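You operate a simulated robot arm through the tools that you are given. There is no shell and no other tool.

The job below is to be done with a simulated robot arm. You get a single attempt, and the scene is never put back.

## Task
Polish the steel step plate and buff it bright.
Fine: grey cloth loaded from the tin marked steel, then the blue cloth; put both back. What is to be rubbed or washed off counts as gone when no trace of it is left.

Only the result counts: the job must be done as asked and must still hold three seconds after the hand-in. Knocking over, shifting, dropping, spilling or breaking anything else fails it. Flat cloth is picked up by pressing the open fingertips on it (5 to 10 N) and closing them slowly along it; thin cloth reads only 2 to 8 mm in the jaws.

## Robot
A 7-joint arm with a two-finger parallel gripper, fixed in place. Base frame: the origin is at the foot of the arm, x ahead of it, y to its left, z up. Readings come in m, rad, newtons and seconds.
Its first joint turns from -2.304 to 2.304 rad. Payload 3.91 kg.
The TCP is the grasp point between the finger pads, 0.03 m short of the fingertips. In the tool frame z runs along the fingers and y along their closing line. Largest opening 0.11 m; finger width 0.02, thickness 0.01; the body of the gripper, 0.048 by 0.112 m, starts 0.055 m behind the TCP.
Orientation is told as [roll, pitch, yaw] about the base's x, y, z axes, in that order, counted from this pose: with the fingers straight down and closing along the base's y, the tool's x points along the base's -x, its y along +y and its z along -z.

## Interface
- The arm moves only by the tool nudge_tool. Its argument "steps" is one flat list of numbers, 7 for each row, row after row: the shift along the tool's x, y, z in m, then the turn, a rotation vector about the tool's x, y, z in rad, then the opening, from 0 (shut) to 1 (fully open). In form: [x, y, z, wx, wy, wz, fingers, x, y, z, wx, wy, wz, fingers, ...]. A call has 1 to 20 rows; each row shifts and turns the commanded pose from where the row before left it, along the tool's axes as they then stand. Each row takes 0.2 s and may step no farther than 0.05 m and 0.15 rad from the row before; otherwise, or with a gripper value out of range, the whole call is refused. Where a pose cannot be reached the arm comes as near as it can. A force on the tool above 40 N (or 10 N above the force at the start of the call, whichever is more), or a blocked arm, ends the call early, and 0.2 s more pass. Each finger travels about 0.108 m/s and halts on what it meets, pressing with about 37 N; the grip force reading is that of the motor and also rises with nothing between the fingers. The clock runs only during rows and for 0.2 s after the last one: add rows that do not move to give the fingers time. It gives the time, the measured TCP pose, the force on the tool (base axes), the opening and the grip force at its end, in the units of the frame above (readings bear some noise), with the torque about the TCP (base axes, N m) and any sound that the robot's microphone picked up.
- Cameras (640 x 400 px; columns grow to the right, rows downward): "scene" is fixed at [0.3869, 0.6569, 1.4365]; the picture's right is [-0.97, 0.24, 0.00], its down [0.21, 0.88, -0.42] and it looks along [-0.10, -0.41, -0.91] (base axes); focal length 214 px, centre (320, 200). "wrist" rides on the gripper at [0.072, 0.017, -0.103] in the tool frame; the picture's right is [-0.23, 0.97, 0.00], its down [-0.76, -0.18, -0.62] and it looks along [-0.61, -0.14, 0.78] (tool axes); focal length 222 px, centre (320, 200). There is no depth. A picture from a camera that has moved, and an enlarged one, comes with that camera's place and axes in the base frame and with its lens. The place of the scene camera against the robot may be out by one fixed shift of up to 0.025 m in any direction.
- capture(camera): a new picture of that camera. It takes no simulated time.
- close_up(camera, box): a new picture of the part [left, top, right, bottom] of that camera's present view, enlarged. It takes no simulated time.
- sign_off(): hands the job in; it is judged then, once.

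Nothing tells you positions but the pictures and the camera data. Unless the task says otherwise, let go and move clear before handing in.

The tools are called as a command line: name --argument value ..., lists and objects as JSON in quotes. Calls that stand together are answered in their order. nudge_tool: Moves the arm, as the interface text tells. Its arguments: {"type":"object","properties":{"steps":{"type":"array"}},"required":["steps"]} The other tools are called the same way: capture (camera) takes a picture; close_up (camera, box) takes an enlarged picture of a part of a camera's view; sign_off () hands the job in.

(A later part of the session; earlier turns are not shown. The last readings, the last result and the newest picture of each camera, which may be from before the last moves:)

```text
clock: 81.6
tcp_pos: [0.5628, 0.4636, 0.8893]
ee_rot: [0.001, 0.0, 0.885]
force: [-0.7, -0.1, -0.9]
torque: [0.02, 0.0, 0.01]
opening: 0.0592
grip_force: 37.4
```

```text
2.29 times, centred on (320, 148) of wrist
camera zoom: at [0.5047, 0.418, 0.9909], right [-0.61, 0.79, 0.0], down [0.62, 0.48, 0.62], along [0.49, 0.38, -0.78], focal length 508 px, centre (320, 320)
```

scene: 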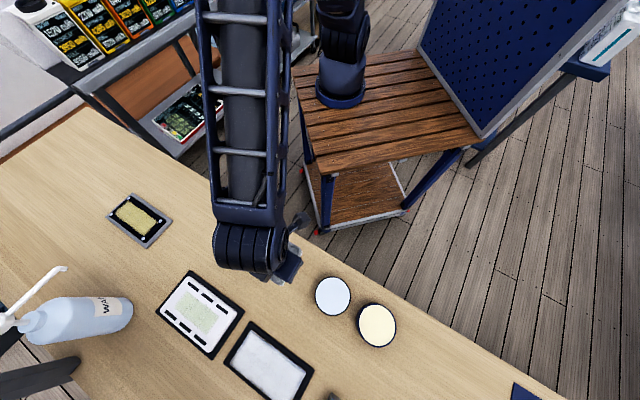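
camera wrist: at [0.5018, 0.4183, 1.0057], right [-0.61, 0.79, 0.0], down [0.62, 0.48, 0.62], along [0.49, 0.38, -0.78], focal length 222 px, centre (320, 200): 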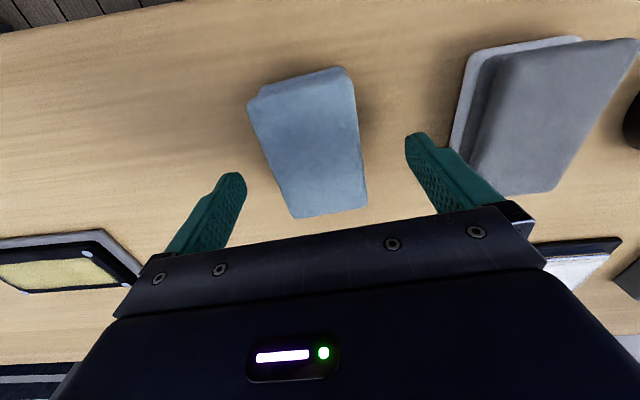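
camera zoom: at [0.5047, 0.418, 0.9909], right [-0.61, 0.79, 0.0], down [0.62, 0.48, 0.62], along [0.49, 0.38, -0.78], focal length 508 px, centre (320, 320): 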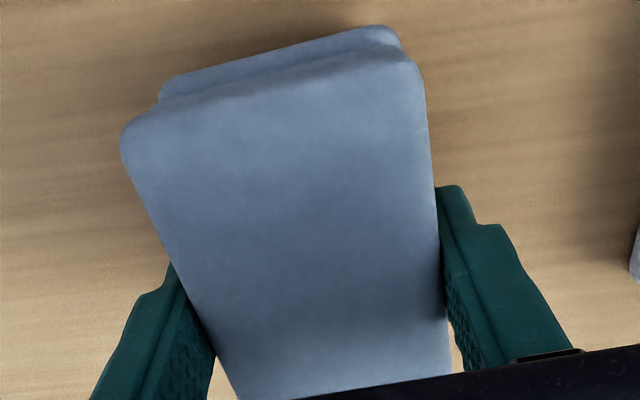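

The blue cloth is lifted. I'll raise it clear and carry it over the steel plate, turning to the plate's alignment.

nudge_tool --steps '[0, 0, -0.008, 0, 0, 0, 0.3, 0, 0, -0.012, 0, 0, 0, 0.3, 0, 0, -0.015, 0, 0, 0, 0.3, 0, 0, -0.015, 0, 0, 0, 0.3, 0, 0, -0.012, 0, 0, 0.03, 0.3, 0, 0, 0, 0, 0, 0.04, 0.3, 0, 0, 0, 0, 0, 0.03, 0.3, 0, 0, 0, 0, 0, 0, 0.3]'

nudge_tool --steps '[-0.007, 0.008, 0, 0, 0, 0, 0.3, -0.0135, 0.01477, 0, 0, 0, 0, 0.3, -0.0135, 0.01477, 0, 0, 0, 0, 0.3, -0.0135, 0.01477, 0, 0, 0, 0, 0.3, -0.0135, 0.01477, 0, 0, 0, 0, 0.3, -0.0135, 0.01477, 0, 0, 0, 0, 0.3, -0.0135, 0.01477, 0, 0, 0, 0, 0.3, -0.0135, 0.01477, 0, 0, 0, 0, 0.3, -0.0135, 0.01477, 0, 0, 0, 0, 0.3, -0.0135, 0.01477, 0, 0, 0, 0, 0.3, -0.0135, 0.01477, 0, 0, 0, 0, 0.3, -0.0135, 0.01477, 0, 0, 0, 0, 0.3, -0.0135, 0.01477, 0, 0, 0, 0, 0.3, -0.0135, 0.01477, 0, 0, 0, 0, 0.3, -0.0135, 0.01477, 0, 0, 0, 0, 0.3, -0.0065, 0.007, 0, 0, 0, 0, 0.3, 0, 0, 0, 0, 0, 0, 0.3]'

capture --camera "wrist"

capture --camera "scene"

```text
clock: 83.4
tcp_pos: [0.5639, 0.4635, 0.9507]
ee_rot: [0.0, 0.001, 0.786]
force: [0.5, 0.6, -0.4]
torque: [-0.04, -0.01, -0.04]
opening: 0.0591
grip_force: 36.8
```

```text
clock: 87.0
tcp_pos: [0.549, 0.7649, 0.9517]
ee_rot: [0.002, 0.0, 0.786]
force: [0.2, -0.4, -0.4]
torque: [0.0, 0.02, -0.01]
opening: 0.0592
grip_force: 37.2
```

```text
taken
camera wrist: at [0.4869, 0.7254, 1.0532], right [-0.53, 0.85, 0.0], down [0.67, 0.41, 0.62], along [0.53, 0.33, -0.78], focal length 222 px, centre (320, 200)
```

wrist: 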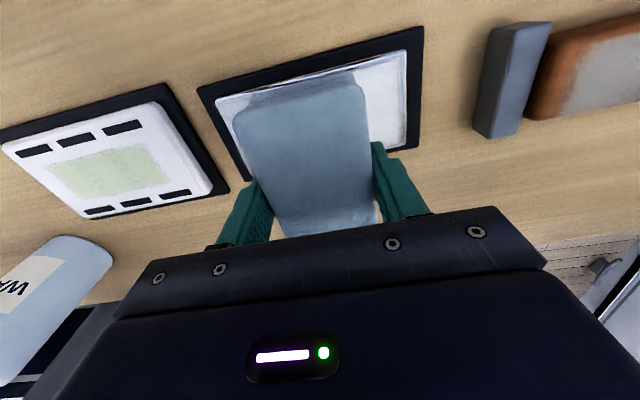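

```text
taken
```

scene: 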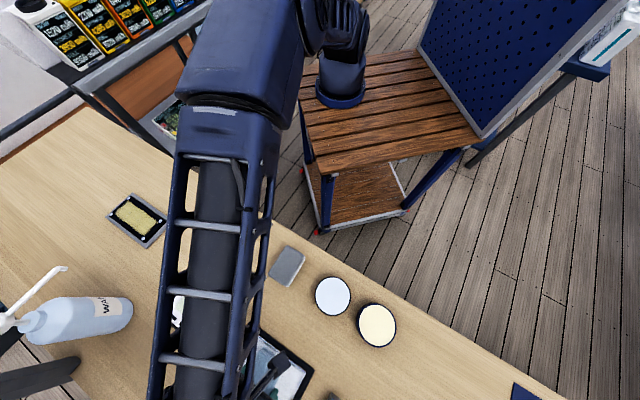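

The blue cloth is above the plate centre. I'll descend to just above the surface, then feel for contact in 1 mm steps.

nudge_tool --steps '[0, 0, 0.012, 0, 0, 0, 0.3, 0, 0, 0.015, 0, 0, 0, 0.3, 0, 0, 0.015, 0, 0, 0, 0.3, 0, 0, 0.01, 0, 0, 0, 0.3, 0, 0, 0.003, 0, 0, 0, 0.3, 0, 0, 0, 0, 0, 0, 0.3]'

nudge_tool --steps '[0, 0, 0.0015, 0, 0, 0, 0.3, 0, 0, 0, 0, 0, 0, 0.3]'

nudge_tool --steps '[0, 0, 0.001, 0, 0, 0, 0.3, 0, 0, 0, 0, 0, 0, 0.3]'

nudge_tool --steps '[0, 0, 0.001, 0, 0, 0, 0.3, 0, 0, 0, 0, 0, 0, 0.3]'

```text
clock: 88.4
tcp_pos: [0.5502, 0.7631, 0.8949]
ee_rot: [0.0, 0.003, 0.785]
force: [-0.4, 0.5, -0.2]
torque: [0.04, 0.01, -0.02]
opening: 0.0592
grip_force: 37.1
```

```text
clock: 89.0
tcp_pos: [0.5495, 0.7652, 0.8938]
ee_rot: [0.001, 0.002, 0.786]
force: [0.3, -0.3, -1.2]
torque: [0.02, -0.04, -0.02]
opening: 0.0593
grip_force: 36.8
```

```text
clock: 89.6
tcp_pos: [0.5499, 0.7645, 0.893]
ee_rot: [0.003, 0.002, 0.784]
force: [-0.2, 0.3, 1.7]
torque: [-0.11, -0.03, -0.02]
opening: 0.0591
grip_force: 37.0
```

```text
clock: 90.2
tcp_pos: [0.5486, 0.7654, 0.8929]
ee_rot: [0.001, 0.001, 0.785]
force: [3.0, -2.8, 10.3]
torque: [-0.25, -0.03, 0.05]
opening: 0.0592
grip_force: 36.7
```

Contact at about 10 N. Starting the buffing strokes toward the first end.

nudge_tool --steps '[0, 0.005, 0, 0, 0, 0, 0.3, 0, 0.009, 0, 0, 0, 0, 0.3, 0, 0.01, 0, 0, 0, 0, 0.3]'

close_up --camera "wrist" --box '[160, 20, 480, 220]'

```text
clock: 91.0
tcp_pos: [0.5316, 0.7812, 0.893]
ee_rot: [0.003, 0.0, 0.784]
force: [9.1, -4.6, 27.4]
torque: [-0.47, -0.12, 0.09]
opening: 0.0593
grip_force: 37.2
```

```text
2.00 times, centred on (320, 120) of wrist
camera zoom: at [0.4684, 0.7415, 0.9945], right [-0.53, 0.85, 0.0], down [0.67, 0.41, 0.62], along [0.53, 0.33, -0.78], focal length 444 px, centre (320, 360)
```

zoom: 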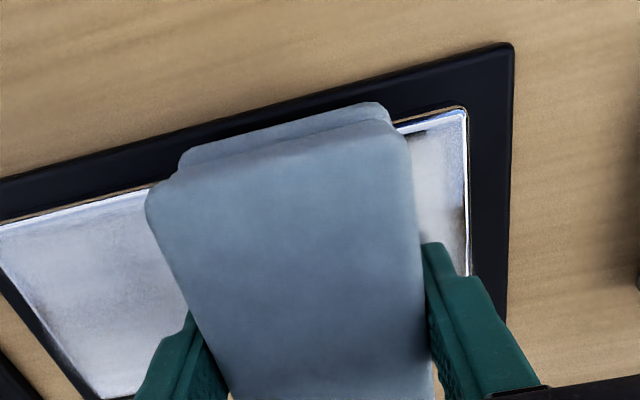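

nudge_tool --steps '[0, 0.008, -0.0006, 0, 0, 0, 0.3, 0, 0.01, 0, 0, 0, 0, 0.3, 0, 0.01, 0, 0, 0, 0, 0.3]'

close_up --camera "wrist" --box '[160, 20, 480, 220]'

```text
clock: 91.8
tcp_pos: [0.5111, 0.8017, 0.8925]
ee_rot: [0.002, 0.001, 0.784]
force: [10.4, -9.3, 33.7]
torque: [-0.43, -0.29, 0.1]
opening: 0.059
grip_force: 36.8
```

```text
2.00 times, centred on (320, 120) of wrist
camera zoom: at [0.4487, 0.7611, 0.9944], right [-0.53, 0.85, 0.0], down [0.67, 0.41, 0.62], along [0.53, 0.33, -0.78], focal length 444 px, centre (320, 360)
```

zoom: 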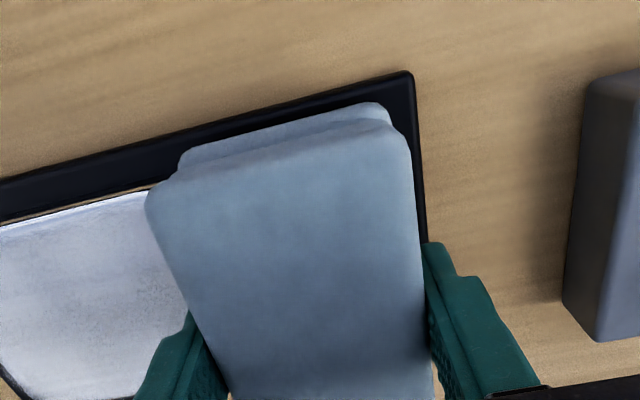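

The haze is thinning only partially per pass, so several passes are needed. I'll ease the pressure (34 N) and stroke back.

nudge_tool --steps '[0, 0.003, -0.001, 0, 0, 0, 0.3, 0, -0.006, 0, 0, 0, 0, 0.3, 0, -0.01, 0, 0, 0, 0, 0.3, 0, -0.01, 0, 0, 0, 0, 0.3]'

nudge_tool --steps '[0, -0.01, 0, 0, 0, 0, 0.3, 0, -0.01, 0, 0, 0, 0, 0.3, 0, -0.01, 0, 0, 0, 0, 0.3]'

close_up --camera "wrist" --box '[160, 20, 480, 220]'

```text
clock: 92.8
tcp_pos: [0.5267, 0.7858, 0.8937]
ee_rot: [0.002, 0.002, 0.786]
force: [-8.2, 5.8, 22.7]
torque: [0.27, 0.15, 0.0]
opening: 0.059
grip_force: 37.2
```

```text
clock: 93.6
tcp_pos: [0.5492, 0.7645, 0.8918]
ee_rot: [0.0, 0.001, 0.786]
force: [-4.2, 2.5, 12.5]
torque: [0.08, 0.12, -0.06]
opening: 0.0591
grip_force: 36.6
```

```text
2.00 times, centred on (320, 120) of wrist
camera zoom: at [0.4866, 0.725, 0.9945], right [-0.53, 0.85, 0.0], down [0.67, 0.41, 0.62], along [0.53, 0.33, -0.78], focal length 444 px, centre (320, 360)
```

zoom: 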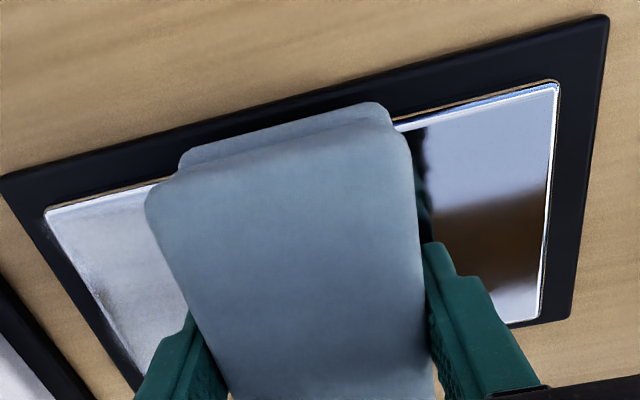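

The right side is now mirror-bright. Continuing the stroke to the other end.

nudge_tool --steps '[0, -0.01, 0.0002, 0, 0, 0, 0.3, 0, -0.01, 0, 0, 0, 0, 0.3, 0, -0.01, 0, 0, 0, 0, 0.3]'

nudge_tool --steps '[0, -0.01, 0, 0, 0, 0, 0.3, 0, -0.01, 0, 0, 0, 0, 0.3, 0, -0.009, 0, 0, 0, 0, 0.3]'

close_up --camera "wrist" --box '[160, 20, 480, 220]'

```text
clock: 94.4
tcp_pos: [0.5719, 0.7424, 0.893]
ee_rot: [-0.001, 0.004, 0.787]
force: [-0.7, 0.5, 4.8]
torque: [0.11, -0.05, 0.03]
opening: 0.0592
grip_force: 36.8
```

```text
clock: 95.2
tcp_pos: [0.5913, 0.7204, 0.8917]
ee_rot: [0.001, 0.001, 0.785]
force: [-0.2, 0.7, 2.0]
torque: [0.04, -0.03, 0.0]
opening: 0.0592
grip_force: 36.8
```

```text
2.00 times, centred on (320, 120) of wrist
camera zoom: at [0.5285, 0.6812, 0.9946], right [-0.53, 0.85, 0.0], down [0.67, 0.41, 0.62], along [0.53, 0.33, -0.78], focal length 444 px, centre (320, 360)
```

zoom: 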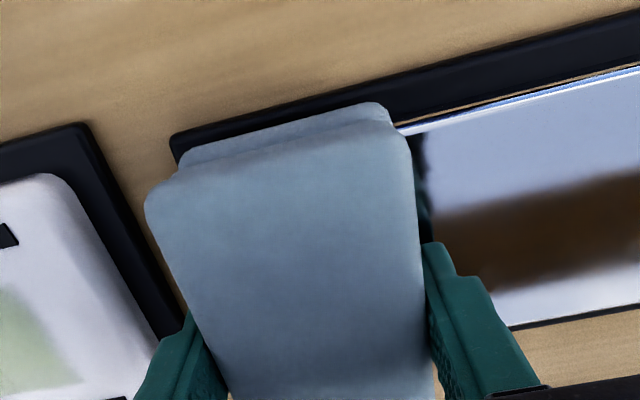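

The surface right of the cloth is bright. Pressure faded here (2 N), so I'll press a bit more and do the return pass shifted outward for the far edge.

nudge_tool --steps '[-0.003, 0, 0.001, 0, 0, 0, 0.3, -0.003, 0, 0, 0, 0, 0, 0.3]'

nudge_tool --steps '[0, 0.006, 0, 0, 0, 0, 0.3, 0, 0.01, 0, 0, 0, 0, 0.3, 0, 0.01, 0, 0, 0, 0, 0.3]'

```text
clock: 95.8
tcp_pos: [0.5956, 0.7243, 0.8929]
ee_rot: [-0.001, 0.002, 0.784]
force: [0.3, -0.3, -0.5]
torque: [0.03, -0.05, 0.06]
opening: 0.059
grip_force: 37.3
```

```text
clock: 96.6
tcp_pos: [0.5776, 0.744, 0.8934]
ee_rot: [0.001, 0.001, 0.786]
force: [-0.5, -0.1, -1.1]
torque: [0.0, 0.02, 0.0]
opening: 0.059
grip_force: 37.0
```

nudge_tool --steps '[0, 0, 0.001, 0, 0, 0, 0.3, 0, 0, 0, 0, 0, 0, 0.3]'

```text
clock: 97.2
tcp_pos: [0.5761, 0.7447, 0.8926]
ee_rot: [0.001, 0.002, 0.785]
force: [0.2, -1.1, 2.1]
torque: [-0.15, -0.01, -0.02]
opening: 0.0592
grip_force: 36.9
```

nudge_tool --steps '[0, -0.008, 0.0009, 0, 0, 0, 0.3, 0, -0.01, 0, 0, 0, 0, 0.3, 0, -0.009, 0, 0, 0, 0, 0.3]'

```text
clock: 98.0
tcp_pos: [0.5962, 0.725, 0.8926]
ee_rot: [0.002, 0.001, 0.785]
force: [-4.5, 4.5, 19.0]
torque: [-0.17, 0.39, -0.15]
opening: 0.0592
grip_force: 37.4
```

Good contact (19 N). Now the full pass toward the other end.

nudge_tool --steps '[0, 0.006, 0, 0, 0, 0, 0.3, 0, 0.01, 0, 0, 0, 0, 0.3, 0, 0.01, 0, 0, 0, 0, 0.3, 0, 0.01, 0, 0, 0, 0, 0.3]'

nudge_tool --steps '[0, 0.01, 0, 0, 0, 0, 0.3, 0, 0.01, 0, 0, 0, 0, 0.3, 0, 0.01, 0, 0, 0, 0, 0.3]'

close_up --camera "wrist" --box '[160, 20, 480, 220]'

```text
clock: 99.2
tcp_pos: [0.5708, 0.7508, 0.8921]
ee_rot: [0.002, 0.0, 0.783]
force: [1.3, 0.7, 7.6]
torque: [-0.09, 0.06, -0.01]
opening: 0.0595
grip_force: 37.0
stopped in row 4: the force on the tool passed its limit at 41 N (the readings are from after the stop); the commanded pose is now the measured one
```

```text
clock: 100.0
tcp_pos: [0.5498, 0.7722, 0.892]
ee_rot: [0.003, -0.001, 0.784]
force: [0.7, -2.0, 6.0]
torque: [-0.04, -0.1, 0.01]
opening: 0.0592
grip_force: 37.4
```

```text
2.00 times, centred on (320, 120) of wrist
camera zoom: at [0.4869, 0.7319, 0.9942], right [-0.53, 0.85, 0.0], down [0.67, 0.41, 0.62], along [0.53, 0.33, -0.78], focal length 444 px, centre (320, 360)
```

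zoom: 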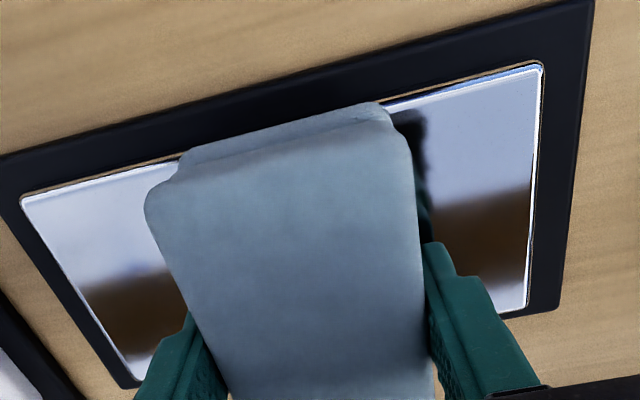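

Both ends are mirror-bright now. I'll finish this outward-shifted pass to the other end.

nudge_tool --steps '[0, 0.01, 0.0003, 0, 0, 0, 0.3, 0, 0.01, 0, 0, 0, 0, 0.3, 0, 0.01, 0, 0, 0, 0, 0.3]'

nudge_tool --steps '[0, 0.01, 0, 0, 0, 0, 0.3, 0, 0.01, 0, 0, 0, 0, 0.3]'

```text
clock: 100.8
tcp_pos: [0.529, 0.7935, 0.8926]
ee_rot: [0.002, -0.002, 0.783]
force: [5.8, -5.1, 18.9]
torque: [-0.28, -0.07, 0.14]
opening: 0.0591
grip_force: 37.2
```

```text
clock: 101.4
tcp_pos: [0.5149, 0.8082, 0.8927]
ee_rot: [0.001, -0.001, 0.785]
force: [4.9, -5.2, 21.8]
torque: [-0.29, -0.17, 0.14]
opening: 0.0591
grip_force: 37.2
```

Now a pass back along the far side, then I'll shift toward the near edge.

nudge_tool --steps '[0, -0.006, -0.0004, 0, 0, 0, 0.3, 0, -0.01, 0, 0, 0, 0, 0.3, 0, -0.01, 0, 0, 0, 0, 0.3]'

nudge_tool --steps '[0, -0.01, 0, 0, 0, 0, 0.3, 0, -0.01, 0, 0, 0, 0, 0.3, 0, -0.01, 0, 0, 0, 0, 0.3]'

nudge_tool --steps '[0, -0.01, 0, 0, 0, 0, 0.3, 0, -0.01, 0, 0, 0, 0, 0.3, 0, -0.01, 0, 0, 0, 0, 0.3]'

```text
clock: 102.2
tcp_pos: [0.5322, 0.7889, 0.8917]
ee_rot: [0.0, -0.002, 0.786]
force: [-8.3, 7.8, 28.8]
torque: [0.07, 0.28, -0.1]
opening: 0.0591
grip_force: 36.9
```

```text
clock: 103.0
tcp_pos: [0.5546, 0.7667, 0.8917]
ee_rot: [0.0, 0.0, 0.783]
force: [-5.8, 4.5, 21.3]
torque: [0.36, 0.08, 0.03]
opening: 0.0595
grip_force: 37.5
```

```text
clock: 103.8
tcp_pos: [0.5739, 0.7445, 0.891]
ee_rot: [0.001, -0.001, 0.783]
force: [-4.3, 4.1, 17.6]
torque: [0.28, 0.0, -0.03]
opening: 0.0591
grip_force: 37.3
```

nudge_tool --steps '[0, -0.01, 0, 0, 0, 0, 0.3, 0, -0.01, 0, 0, 0, 0, 0.3, 0, -0.008, 0, 0, 0, 0, 0.3]'

nudge_tool --steps '[0.006, 0, 0, 0, 0, 0, 0.3, 0.007, 0, 0, 0, 0, 0, 0.3, 0, 0, 0, 0, 0, 0, 0.3]'

```text
clock: 104.6
tcp_pos: [0.5943, 0.724, 0.8915]
ee_rot: [0.001, -0.001, 0.782]
force: [-2.5, 3.6, 12.8]
torque: [0.15, 0.03, -0.01]
opening: 0.0593
grip_force: 36.9
```

```text
clock: 105.4
tcp_pos: [0.5848, 0.7151, 0.8921]
ee_rot: [0.0, 0.001, 0.783]
force: [3.8, -0.5, 11.2]
torque: [0.0, -0.2, 0.0]
opening: 0.0593
grip_force: 37.0
```

Shifted to the near edge with 11 N contact. Now the pass along the near edge.

nudge_tool --steps '[0, 0.006, 0, 0, 0, 0, 0.3, 0, 0.01, 0, 0, 0, 0, 0.3, 0, 0.01, 0, 0, 0, 0, 0.3]'

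nudge_tool --steps '[0, 0.01, 0, 0, 0, 0, 0.3, 0, 0.01, 0, 0, 0, 0, 0.3, 0, 0.01, 0, 0, 0, 0, 0.3]'

nudge_tool --steps '[0, 0.01, 0, 0, 0, 0, 0.3, 0, 0.01, 0, 0, 0, 0, 0.3, 0, 0.01, 0, 0, 0, 0, 0.3]'

```text
clock: 106.2
tcp_pos: [0.5663, 0.7324, 0.8913]
ee_rot: [0.0, 0.0, 0.784]
force: [1.7, -2.5, 7.5]
torque: [-0.1, -0.12, 0.01]
opening: 0.0594
grip_force: 37.3
```

```text
clock: 107.0
tcp_pos: [0.5455, 0.757, 0.892]
ee_rot: [0.001, -0.001, 0.786]
force: [-0.1, -0.7, 2.1]
torque: [-0.06, -0.02, 0.02]
opening: 0.0593
grip_force: 37.5
```

```text
clock: 107.8
tcp_pos: [0.5254, 0.7779, 0.8924]
ee_rot: [0.002, 0.002, 0.784]
force: [-0.3, 0.3, 1.4]
torque: [-0.06, 0.02, -0.06]
opening: 0.0593
grip_force: 37.1
```

nudge_tool --steps '[0, 0.006, 0.0008, 0, 0, 0, 0.3, 0, 0.009, 0, 0, 0, 0, 0.3, 0, 0.009, 0, 0, 0, 0, 0.3]'

nudge_tool --steps '[0, -0.006, 0, 0, 0, 0, 0.3, 0, -0.01, 0, 0, 0, 0, 0.3, 0, -0.01, 0, 0, 0, 0, 0.3]'

```text
clock: 108.6
tcp_pos: [0.507, 0.7964, 0.8921]
ee_rot: [0.002, -0.003, 0.784]
force: [4.8, -4.3, 17.8]
torque: [-0.43, 0.04, 0.09]
opening: 0.0592
grip_force: 37.2
```

```text
clock: 109.4
tcp_pos: [0.5237, 0.7769, 0.8915]
ee_rot: [0.003, 0.0, 0.786]
force: [-5.8, 6.2, 21.9]
torque: [0.03, 0.21, 0.0]
opening: 0.0593
grip_force: 37.4
```

nudge_tool --steps '[0, -0.01, 0, 0, 0, 0, 0.3, 0, -0.01, 0, 0, 0, 0, 0.3, 0, -0.01, 0, 0, 0, 0, 0.3]'

nudge_tool --steps '[0, -0.01, 0, 0, 0, 0, 0.3, 0, -0.01, 0, 0, 0, 0, 0.3, 0, -0.01, 0, 0, 0, 0, 0.3]'

nudge_tool --steps '[0, -0.01, 0, 0, 0, 0, 0.3, 0, -0.01, 0, 0, 0, 0, 0.3, 0, -0.005, 0, 0, 0, 0, 0.3]'

close_up --camera "wrist" --box '[160, 20, 480, 220]'

```text
clock: 110.2
tcp_pos: [0.5479, 0.7546, 0.8917]
ee_rot: [-0.001, 0.0, 0.785]
force: [-6.2, 5.9, 23.6]
torque: [0.21, 0.1, -0.03]
opening: 0.0589
grip_force: 37.3
```

```text
clock: 111.0
tcp_pos: [0.569, 0.7326, 0.892]
ee_rot: [0.002, -0.003, 0.784]
force: [-8.3, 7.8, 26.2]
torque: [0.11, 0.11, -0.02]
opening: 0.0593
grip_force: 37.5
```

```text
clock: 111.8
tcp_pos: [0.5858, 0.7157, 0.8913]
ee_rot: [0.002, -0.002, 0.787]
force: [-10.0, 9.2, 34.1]
torque: [0.17, 0.34, -0.02]
opening: 0.0594
grip_force: 36.9
```

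```text
2.00 times, centred on (320, 120) of wrist
camera zoom: at [0.5228, 0.6757, 0.9932], right [-0.53, 0.85, 0.0], down [0.66, 0.41, 0.62], along [0.53, 0.33, -0.78], focal length 444 px, centre (320, 360)
```

zoom: 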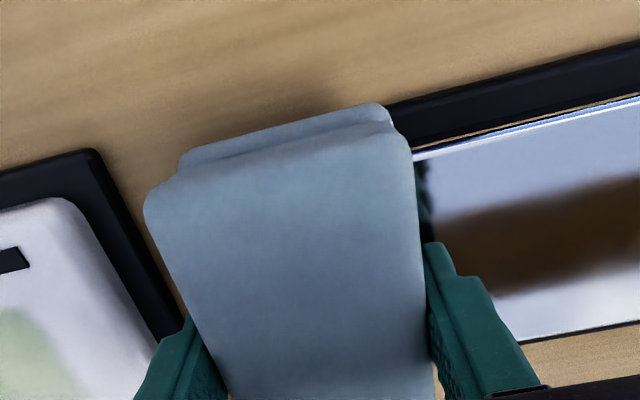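

The whole visible surface is mirror-bright. One more centred pass for thoroughness, with slightly less pressure, then I'll lift and inspect.

nudge_tool --steps '[-0.004, 0.004, -0.0005, 0, 0, 0, 0.3, 0, 0.01, 0, 0, 0, 0, 0.3, 0, 0.01, 0, 0, 0, 0, 0.3, 0, 0.01, 0, 0, 0, 0, 0.3]'

nudge_tool --steps '[0, 0.01, 0, 0, 0, 0, 0.3, 0, 0.01, 0, 0, 0, 0, 0.3, 0, 0.01, 0, 0, 0, 0, 0.3]'

nudge_tool --steps '[0, 0.01, 0, 0, 0, 0, 0.3, 0, 0.01, 0, 0, 0, 0, 0.3, 0, 0.01, 0, 0, 0, 0, 0.3, 0, 0.01, 0, 0, 0, 0, 0.3]'

```text
clock: 112.8
tcp_pos: [0.5675, 0.7417, 0.8915]
ee_rot: [-0.001, 0.001, 0.786]
force: [7.6, -7.8, 23.8]
torque: [-0.22, -0.41, 0.02]
opening: 0.0592
grip_force: 37.1
```

```text
clock: 113.6
tcp_pos: [0.5448, 0.7642, 0.8919]
ee_rot: [0.003, 0.0, 0.783]
force: [5.5, -6.1, 21.0]
torque: [-0.2, -0.24, 0.04]
opening: 0.0591
grip_force: 37.2
```

```text
clock: 114.6
tcp_pos: [0.5167, 0.7931, 0.8912]
ee_rot: [0.002, -0.003, 0.784]
force: [5.1, -6.0, 19.4]
torque: [-0.29, -0.05, 0.03]
opening: 0.0592
grip_force: 37.0
```

nudge_tool --steps '[0, 0.01, 0, 0, 0, 0, 0.3, 0, 0.003, 0, 0, 0, 0, 0.3, 0, 0, -0.004, 0, 0, 0, 0.3, 0, 0, -0.01, 0, 0, 0, 0.3, 0, 0, -0.014, 0, 0, 0, 0.3, 0, 0, -0.015, 0, 0, 0, 0.3, 0, 0, -0.015, 0, 0, 0, 0.3, 0, 0, 0, 0, 0, 0, 0.3]'

capture --camera "wrist"

close_up --camera "wrist" --box '[130, 30, 290, 130]'

```text
clock: 116.4
tcp_pos: [0.5066, 0.8007, 0.9483]
ee_rot: [0.0, -0.001, 0.784]
force: [-0.3, 1.1, -0.3]
torque: [0.04, 0.04, -0.01]
opening: 0.0591
grip_force: 36.4
```

```text
taken
camera wrist: at [0.4435, 0.7613, 1.0502], right [-0.53, 0.85, 0.0], down [0.67, 0.41, 0.62], along [0.53, 0.33, -0.78], focal length 222 px, centre (320, 200)
```

wrist: 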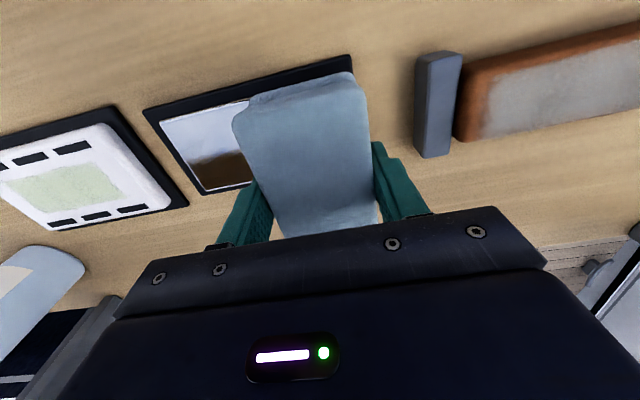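

```text
4.00 times, centred on (210, 80) of wrist
camera zoom: at [0.4435, 0.7613, 1.0502], right [-0.53, 0.85, 0.0], down [0.67, 0.41, 0.62], along [0.53, 0.33, -0.78], focal length 888 px, centre (760, 680)
```

zoom: 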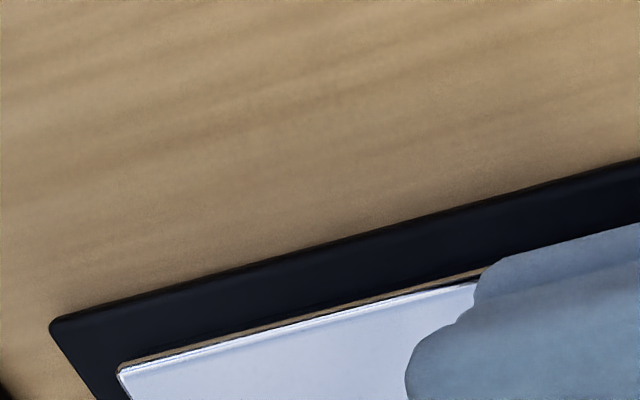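

The visible part of the plate is clean and mirror-like. I'll carry the blue cloth back over its home spot, then inspect the whole plate with the arm out of the way.

nudge_tool --steps '[0.006, -0.008, -0.003, 0, 0, 0, 0.3, 0.01173, -0.01642, -0.003, 0, 0, 0, 0.3, 0.01173, -0.01642, 0, 0, 0, 0, 0.3, 0.01173, -0.01642, 0, 0, 0, 0, 0.3, 0.01173, -0.01642, 0, 0, 0, 0, 0.3, 0.01173, -0.01642, 0, 0, 0, 0, 0.3, 0.01173, -0.01642, 0, 0, 0, 0, 0.3, 0.01173, -0.01642, 0, 0, 0, 0, 0.3, 0.01173, -0.01642, 0, 0, 0, 0, 0.3, 0.01173, -0.01642, 0, 0, 0, 0, 0.3, 0.01173, -0.01642, 0, 0, 0, 0, 0.3, 0.01173, -0.01642, 0, 0, 0, 0, 0.3, 0.01173, -0.01642, 0, 0, 0, 0, 0.3, 0.01173, -0.01642, 0, 0, 0, 0, 0.3, 0.01173, -0.01642, 0, 0, 0, 0, 0.3, 0.01173, -0.01642, 0, 0, 0, 0, 0.3, 0.01173, -0.01642, 0, 0, 0, 0, 0.3, 0.006, -0.0085, 0, 0, 0, 0, 0.3, 0, 0, 0, 0, 0, 0, 0.3]'

nudge_tool --steps '[0, 0, 0, 0, 0, -0.03, 0.3, 0, 0, 0, 0, 0, -0.04, 0.3, 0, 0, 0, 0, 0, -0.03, 0.3, 0, 0, 0, 0, 0, 0, 0.3]'

capture --camera "scene"

close_up --camera "scene" --box '[210, 310, 354, 400]'

capture --camera "wrist"

```text
clock: 120.4
tcp_pos: [0.5627, 0.4618, 0.9551]
ee_rot: [0.002, -0.001, 0.783]
force: [-0.7, 0.0, -0.2]
torque: [0.04, 0.01, -0.03]
opening: 0.0591
grip_force: 36.8
```

```text
clock: 121.4
tcp_pos: [0.5617, 0.4637, 0.9536]
ee_rot: [0.0, 0.0, 0.886]
force: [-0.1, 0.4, 0.3]
torque: [0.01, -0.01, -0.01]
opening: 0.0593
grip_force: 37.4
```

```text
taken
```

scene: 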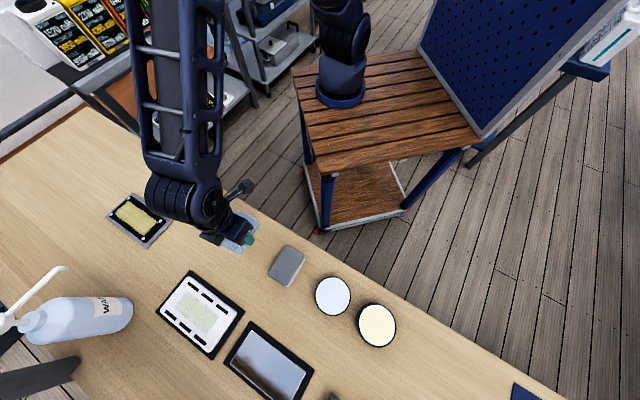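

```text
4.44 times, centred on (282, 355) of scene
camera zoom: at [0.3869, 0.6569, 1.4365], right [-0.97, 0.24, 0.0], down [0.21, 0.88, -0.42], along [-0.1, -0.41, -0.91], focal length 953 px, centre (489, -489)
```

zoom: 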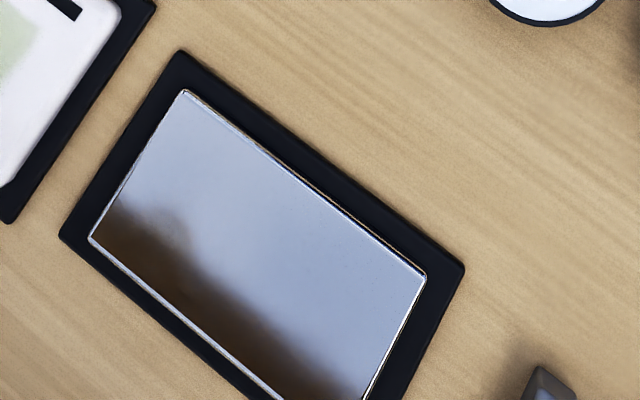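

```text
taken
camera wrist: at [0.5036, 0.4177, 1.0565], right [-0.61, 0.79, 0.0], down [0.62, 0.48, 0.62], along [0.49, 0.38, -0.78], focal length 222 px, centre (320, 200)
```

wrist: 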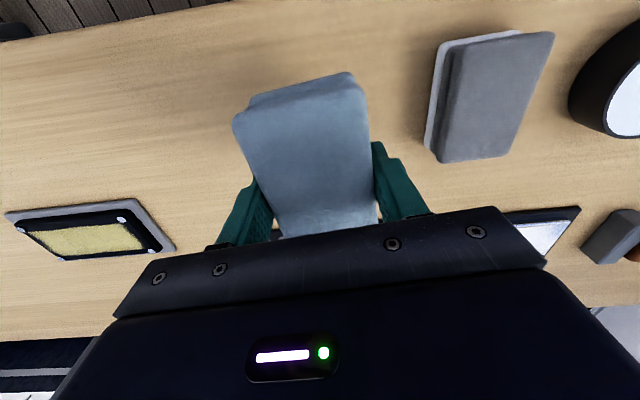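

The plate is a uniform mirror now. I'll zoom in on its surface from the scene camera for any leftover specks before setting the blue cloth down.

close_up --camera "scene" --box '[226, 325, 274, 355]'

close_up --camera "scene" --box '[262, 345, 310, 375]'

close_up --camera "scene" --box '[226, 355, 274, 385]'

close_up --camera "scene" --box '[258, 370, 306, 400]'

```text
13.33 times, centred on (250, 340) of scene
camera zoom: at [0.3869, 0.6569, 1.4365], right [-0.97, 0.24, 0.0], down [0.21, 0.88, -0.42], along [-0.1, -0.41, -0.91], focal length 2860 px, centre (1253, -1667)
```

zoom: 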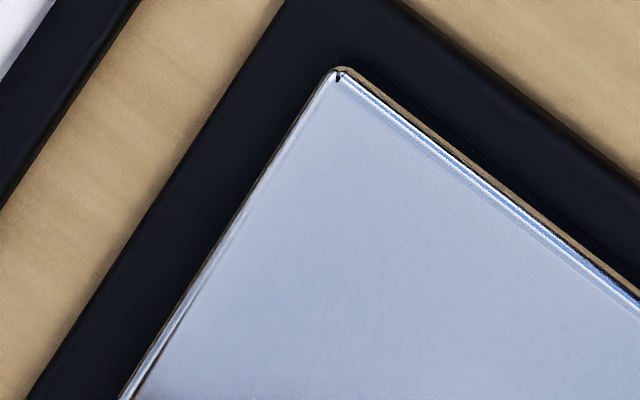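

```text
13.33 times, centred on (286, 360) of scene
camera zoom: at [0.3869, 0.6569, 1.4365], right [-0.97, 0.24, 0.0], down [0.21, 0.88, -0.42], along [-0.1, -0.41, -0.91], focal length 2860 px, centre (773, -1933)
```

zoom: 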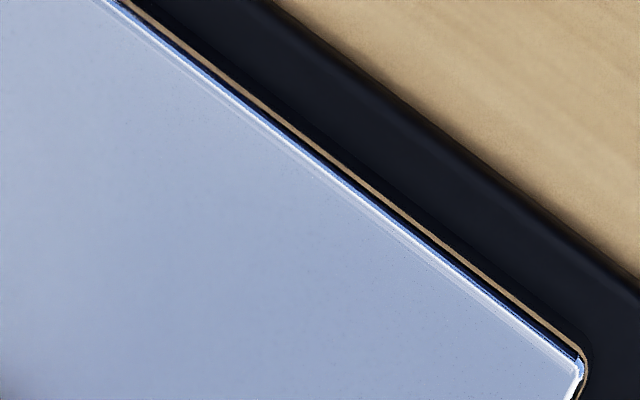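

```text
13.33 times, centred on (250, 370) of scene
camera zoom: at [0.3869, 0.6569, 1.4365], right [-0.97, 0.24, 0.0], down [0.21, 0.88, -0.42], along [-0.1, -0.41, -0.91], focal length 2860 px, centre (1253, -2067)
```

zoom: 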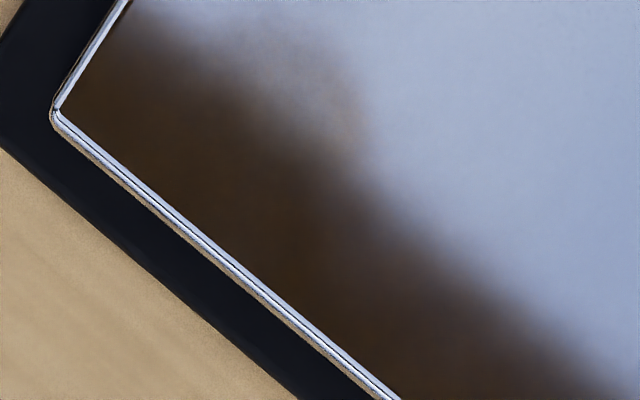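

```text
13.33 times, centred on (282, 385) of scene
camera zoom: at [0.3869, 0.6569, 1.4365], right [-0.97, 0.24, 0.0], down [0.21, 0.88, -0.42], along [-0.1, -0.41, -0.91], focal length 2860 px, centre (827, -2267)
```

zoom: 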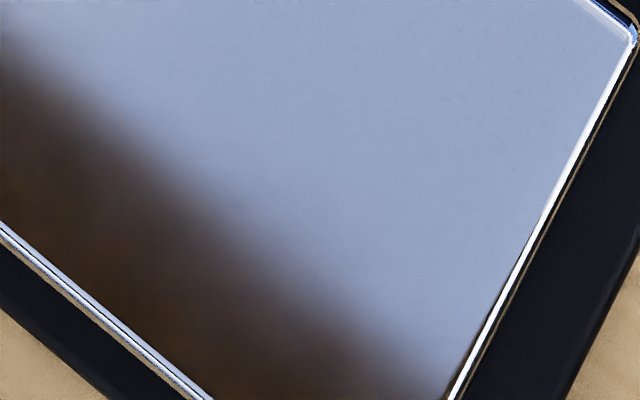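

Mirror clean throughout the visible area. Now I'll lower the blue cloth onto its original spot.

nudge_tool --steps '[0, 0, 0.012, 0, 0, 0, 0.3, 0, 0, 0.015, 0, 0, 0, 0.3, 0, 0, 0.015, 0, 0, 0, 0.3, 0, 0, 0.015, 0, 0, 0, 0.3, 0, 0, 0.012, 0, 0, 0, 0.3, 0, 0, 0.004, 0, 0, 0, 0.3, 0, 0, 0, 0, 0, 0, 0.3]'

nudge_tool --steps '[0, 0, 0.002, 0, 0, 0, 0.3, 0, 0, 0, 0, 0, 0, 0.3]'

nudge_tool --steps '[0, 0, 0.0015, 0, 0, 0, 0.3, 0, 0, 0, 0, 0, 0, 0.3]'

nudge_tool --steps '[0, 0, 0.001, 0, 0, 0, 0.3, 0, 0, 0, 0, 0, 0, 0.3]'

```text
clock: 123.0
tcp_pos: [0.5632, 0.4639, 0.8819]
ee_rot: [0.001, -0.001, 0.883]
force: [0.0, -0.4, 0.5]
torque: [-0.02, 0.0, -0.04]
opening: 0.059
grip_force: 37.6
```

```text
clock: 123.6
tcp_pos: [0.5618, 0.4639, 0.8805]
ee_rot: [0.0, 0.001, 0.884]
force: [0.4, 0.0, -0.4]
torque: [0.0, 0.02, -0.02]
opening: 0.0592
grip_force: 37.5
```

```text
clock: 124.2
tcp_pos: [0.5632, 0.4641, 0.8802]
ee_rot: [0.002, 0.0, 0.883]
force: [-0.9, -0.5, -1.1]
torque: [0.07, 0.01, 0.0]
opening: 0.059
grip_force: 37.5
```

```text
clock: 124.8
tcp_pos: [0.5621, 0.4642, 0.8774]
ee_rot: [0.0, 0.0, 0.886]
force: [-0.8, 0.7, -0.3]
torque: [-0.02, 0.0, 0.02]
opening: 0.059
grip_force: 37.1
```

nudge_tool --steps '[0, 0, 0.001, 0, 0, 0, 0.3, 0, 0, 0, 0, 0, 0, 0.3]'

nudge_tool --steps '[0, 0, 0.001, 0, 0, 0, 0.3, 0, 0, 0, 0, 0, 0, 0.3]'

nudge_tool --steps '[0, 0, 0.001, 0, 0, 0, 0.3, 0, 0, 0, 0, 0, 0, 0.3]'

```text
clock: 125.4
tcp_pos: [0.5618, 0.4636, 0.8757]
ee_rot: [0.004, -0.001, 0.885]
force: [-0.1, -0.5, -0.5]
torque: [0.01, -0.03, 0.04]
opening: 0.0592
grip_force: 37.2
```

```text
clock: 126.0
tcp_pos: [0.5627, 0.4633, 0.8746]
ee_rot: [0.001, -0.001, 0.884]
force: [0.6, 0.6, -0.3]
torque: [0.01, 0.01, -0.02]
opening: 0.0592
grip_force: 36.7
```

```text
clock: 126.6
tcp_pos: [0.5615, 0.463, 0.8736]
ee_rot: [0.001, 0.0, 0.885]
force: [-1.5, 0.1, -0.7]
torque: [0.0, -0.01, -0.03]
opening: 0.0593
grip_force: 37.1
```

nudge_tool --steps '[0, 0, 0.0008, 0, 0, 0, 0.3, 0, 0, 0, 0, 0, 0, 0.3]'

nudge_tool --steps '[0, 0, 0.0008, 0, 0, 0, 0.3, 0, 0, 0, 0, 0, 0, 0.3]'

```text
clock: 127.2
tcp_pos: [0.5616, 0.4629, 0.8726]
ee_rot: [0.003, 0.0, 0.884]
force: [-1.6, 0.0, -0.9]
torque: [0.02, -0.04, 0.0]
opening: 0.0593
grip_force: 37.0
```

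```text
clock: 127.8
tcp_pos: [0.5615, 0.4644, 0.8732]
ee_rot: [0.0, -0.001, 0.885]
force: [-3.4, -8.3, 22.9]
torque: [-0.47, 0.18, -0.02]
opening: 0.0593
grip_force: 37.3
```

The blue cloth is resting on the bench (23 N). I'll ease off, open slowly and rise clear.

nudge_tool --steps '[0, 0, -0.0012, 0, 0, 0, 0.3, 0, 0, 0, 0, 0, 0, 0.5, 0, 0, 0, 0, 0, 0, 0.56, 0, 0, 0, 0, 0, 0, 0.6, 0, 0, 0, 0, 0, 0, 0.7, 0, 0, 0, 0, 0, 0, 0.85, 0, 0, 0, 0, 0, 0, 1, 0, 0, -0.01, 0, 0, 0, 1, 0, 0, -0.02, 0, 0, 0, 1, 0, 0, -0.03, 0, 0, 0, 1, 0, 0, -0.03, 0, 0, 0, 1, 0, 0, -0.03, 0, 0, 0, 1, 0, 0, 0, 0, 0, 0, 1]'

capture --camera "wrist"

close_up --camera "wrist" --box '[200, 20, 520, 220]'

```text
clock: 130.6
tcp_pos: [0.5621, 0.463, 0.9916]
ee_rot: [0.001, 0.002, 0.885]
force: [1.3, 0.4, 0.4]
torque: [0.01, -0.01, 0.0]
opening: 0.1099
grip_force: 0.0
```

```text
taken
camera wrist: at [0.5037, 0.4176, 1.0938], right [-0.61, 0.79, 0.0], down [0.62, 0.48, 0.62], along [0.49, 0.38, -0.78], focal length 222 px, centre (320, 200)
```

wrist: 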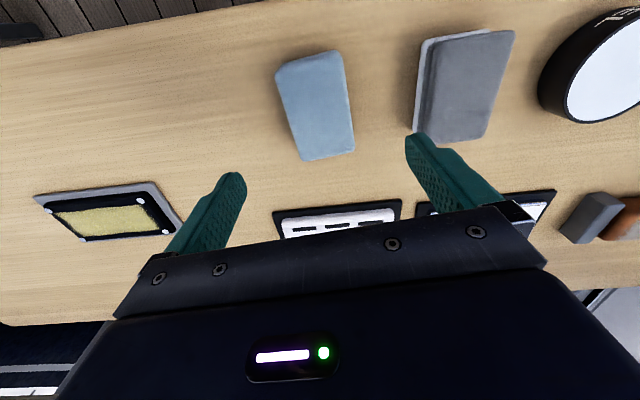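

```text
2.00 times, centred on (360, 120) of wrist
camera zoom: at [0.5037, 0.4176, 1.0938], right [-0.61, 0.79, 0.0], down [0.62, 0.48, 0.62], along [0.49, 0.38, -0.78], focal length 444 px, centre (240, 360)
```

zoom: 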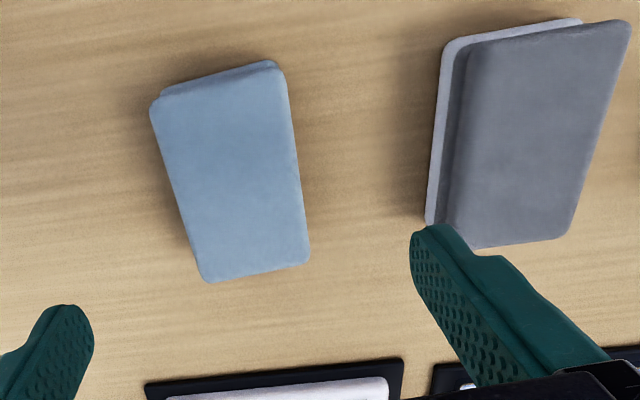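

Both cloths are back in place. A final inspection of the plate from above, including the corner hidden from the scene camera.

nudge_tool --steps '[-0.0317, 0.0287, -0.0069, 0, 0, 0, 1, -0.0317, 0.0287, -0.0069, 0, 0, 0, 1, -0.0317, 0.0287, -0.0069, 0, 0, 0, 1, -0.0317, 0.0287, -0.0069, 0, 0, 0, 1, -0.0317, 0.0287, -0.0069, 0, 0, 0, 1, -0.0317, 0.0287, -0.0069, 0, 0, 0, 1, -0.0317, 0.0287, -0.0069, 0, 0, 0, 1, 0, 0, 0, 0, 0, 0.1, 1, 0, 0, 0, 0, 0, 0, 1]'

close_up --camera "wrist" --box '[200, 20, 440, 170]'

close_up --camera "wrist" --box '[240, 50, 320, 100]'

close_up --camera "wrist" --box '[315, 40, 395, 90]'

close_up --camera "wrist" --box '[315, 80, 395, 130]'

close_up --camera "wrist" --box '[250, 95, 330, 145]'

```text
clock: 132.6
tcp_pos: [0.5464, 0.7623, 1.0434]
ee_rot: [0.002, -0.001, 0.784]
force: [0.2, -0.8, 0.2]
torque: [-0.02, -0.01, -0.04]
opening: 0.1099
grip_force: 0.0
```

```text
2.67 times, centred on (320, 95) of wrist
camera zoom: at [0.4838, 0.7223, 1.1449], right [-0.53, 0.85, 0.0], down [0.67, 0.41, 0.62], along [0.53, 0.33, -0.78], focal length 592 px, centre (320, 480)
```

zoom: 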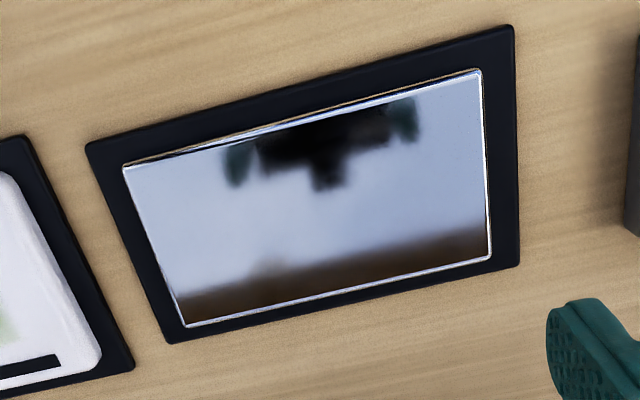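

```text
8.00 times, centred on (280, 75) of wrist
camera zoom: at [0.4838, 0.7223, 1.1449], right [-0.53, 0.85, 0.0], down [0.67, 0.41, 0.62], along [0.53, 0.33, -0.78], focal length 1777 px, centre (640, 1200)
```

zoom: 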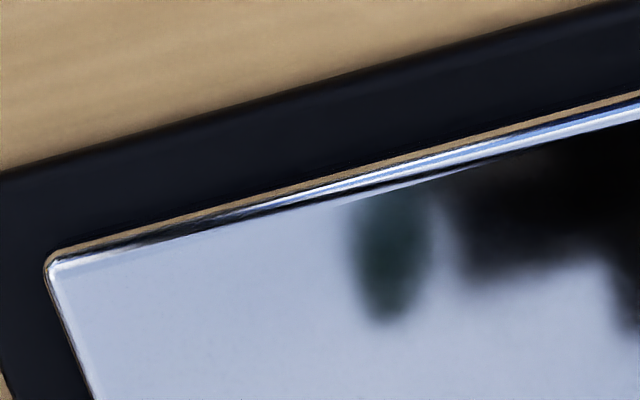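

```text
8.00 times, centred on (355, 65) of wrist
camera zoom: at [0.4838, 0.7223, 1.1449], right [-0.53, 0.85, 0.0], down [0.67, 0.41, 0.62], along [0.53, 0.33, -0.78], focal length 1777 px, centre (40, 1280)
```

zoom: 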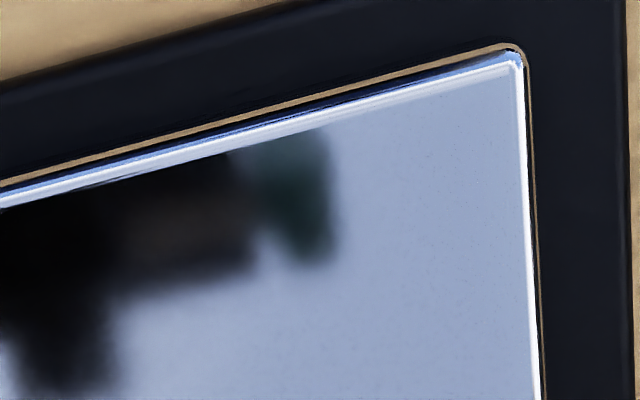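

```text
8.00 times, centred on (355, 105) of wrist
camera zoom: at [0.4838, 0.7223, 1.1449], right [-0.53, 0.85, 0.0], down [0.67, 0.41, 0.62], along [0.53, 0.33, -0.78], focal length 1777 px, centre (40, 960)
```

zoom: 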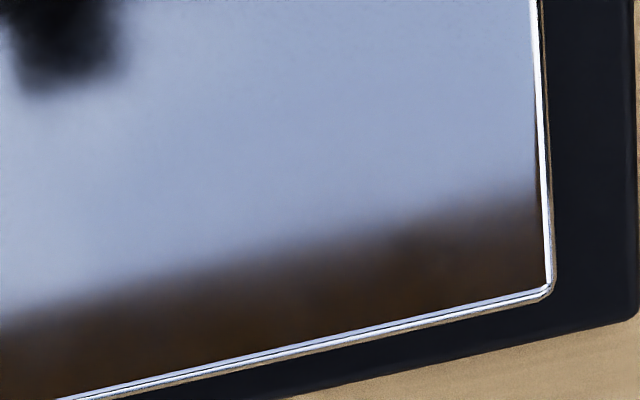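

```text
8.00 times, centred on (290, 120) of wrist
camera zoom: at [0.4838, 0.7223, 1.1449], right [-0.53, 0.85, 0.0], down [0.67, 0.41, 0.62], along [0.53, 0.33, -0.78], focal length 1777 px, centre (560, 840)
```

zoom: 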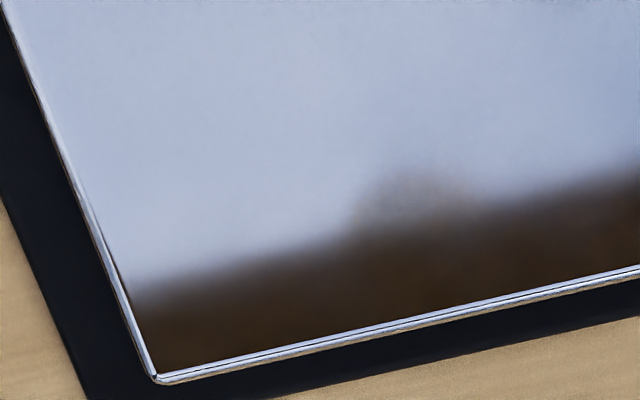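

The plate mirrors the gripper cleanly; only very faint specks may show near the near-right area. I'll zoom in further there and compare with the left.

close_up --camera "wrist" --box '[360, 48, 384, 63]'

close_up --camera "wrist" --box '[254, 86, 278, 101]'

close_up --camera "wrist" --box '[320, 90, 352, 110]'

close_up --camera "scene" --box '[280, 352, 312, 372]'

```text
16.00 times, centred on (372, 56) of wrist
camera zoom: at [0.4838, 0.7223, 1.1449], right [-0.53, 0.85, 0.0], down [0.67, 0.41, 0.62], along [0.53, 0.33, -0.78], focal length 3554 px, centre (-512, 2512)
```

zoom: 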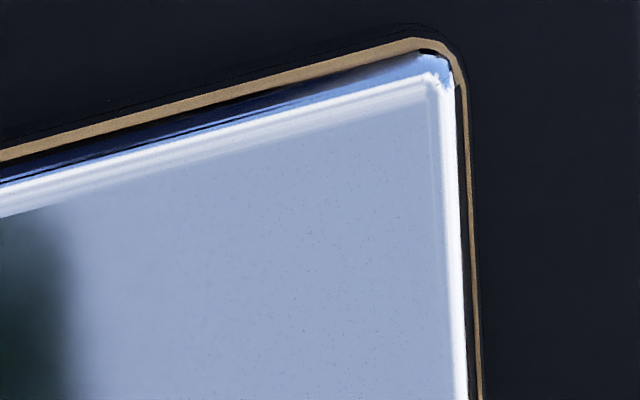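

```text
16.00 times, centred on (266, 94) of wrist
camera zoom: at [0.4838, 0.7223, 1.1449], right [-0.53, 0.85, 0.0], down [0.67, 0.41, 0.62], along [0.53, 0.33, -0.78], focal length 3554 px, centre (1184, 1904)
```

zoom: 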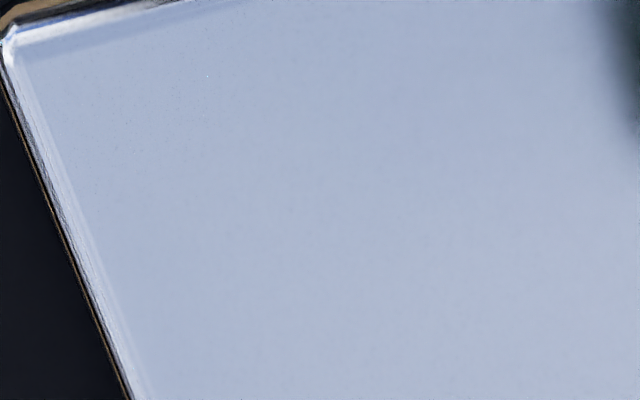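

```text
16.00 times, centred on (336, 100) of wrist
camera zoom: at [0.4838, 0.7223, 1.1449], right [-0.53, 0.85, 0.0], down [0.67, 0.41, 0.62], along [0.53, 0.33, -0.78], focal length 3554 px, centre (64, 1800)
```

zoom: 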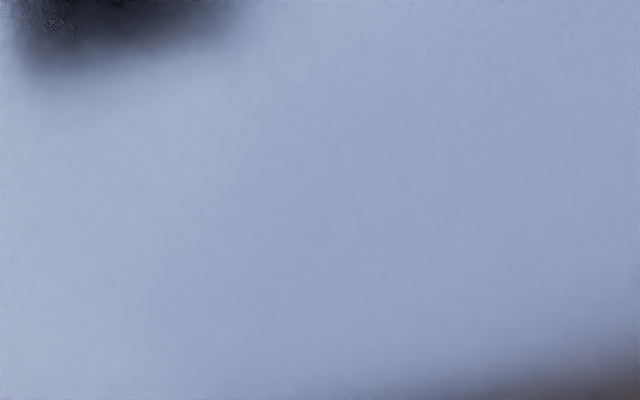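

```text
16.00 times, centred on (296, 362) of scene
camera zoom: at [0.3869, 0.6569, 1.4365], right [-0.97, 0.24, 0.0], down [0.21, 0.88, -0.42], along [-0.1, -0.41, -0.91], focal length 3432 px, centre (704, -2392)
```

zoom: 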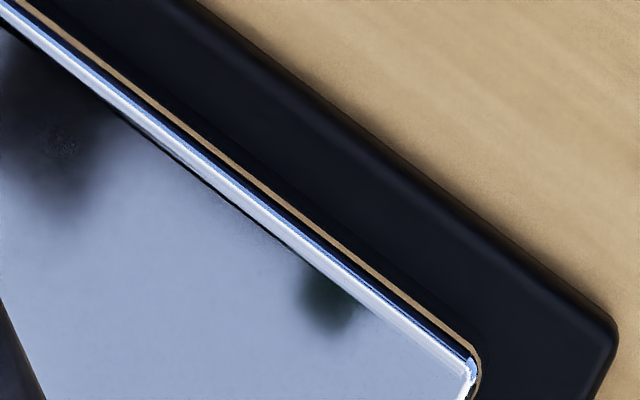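

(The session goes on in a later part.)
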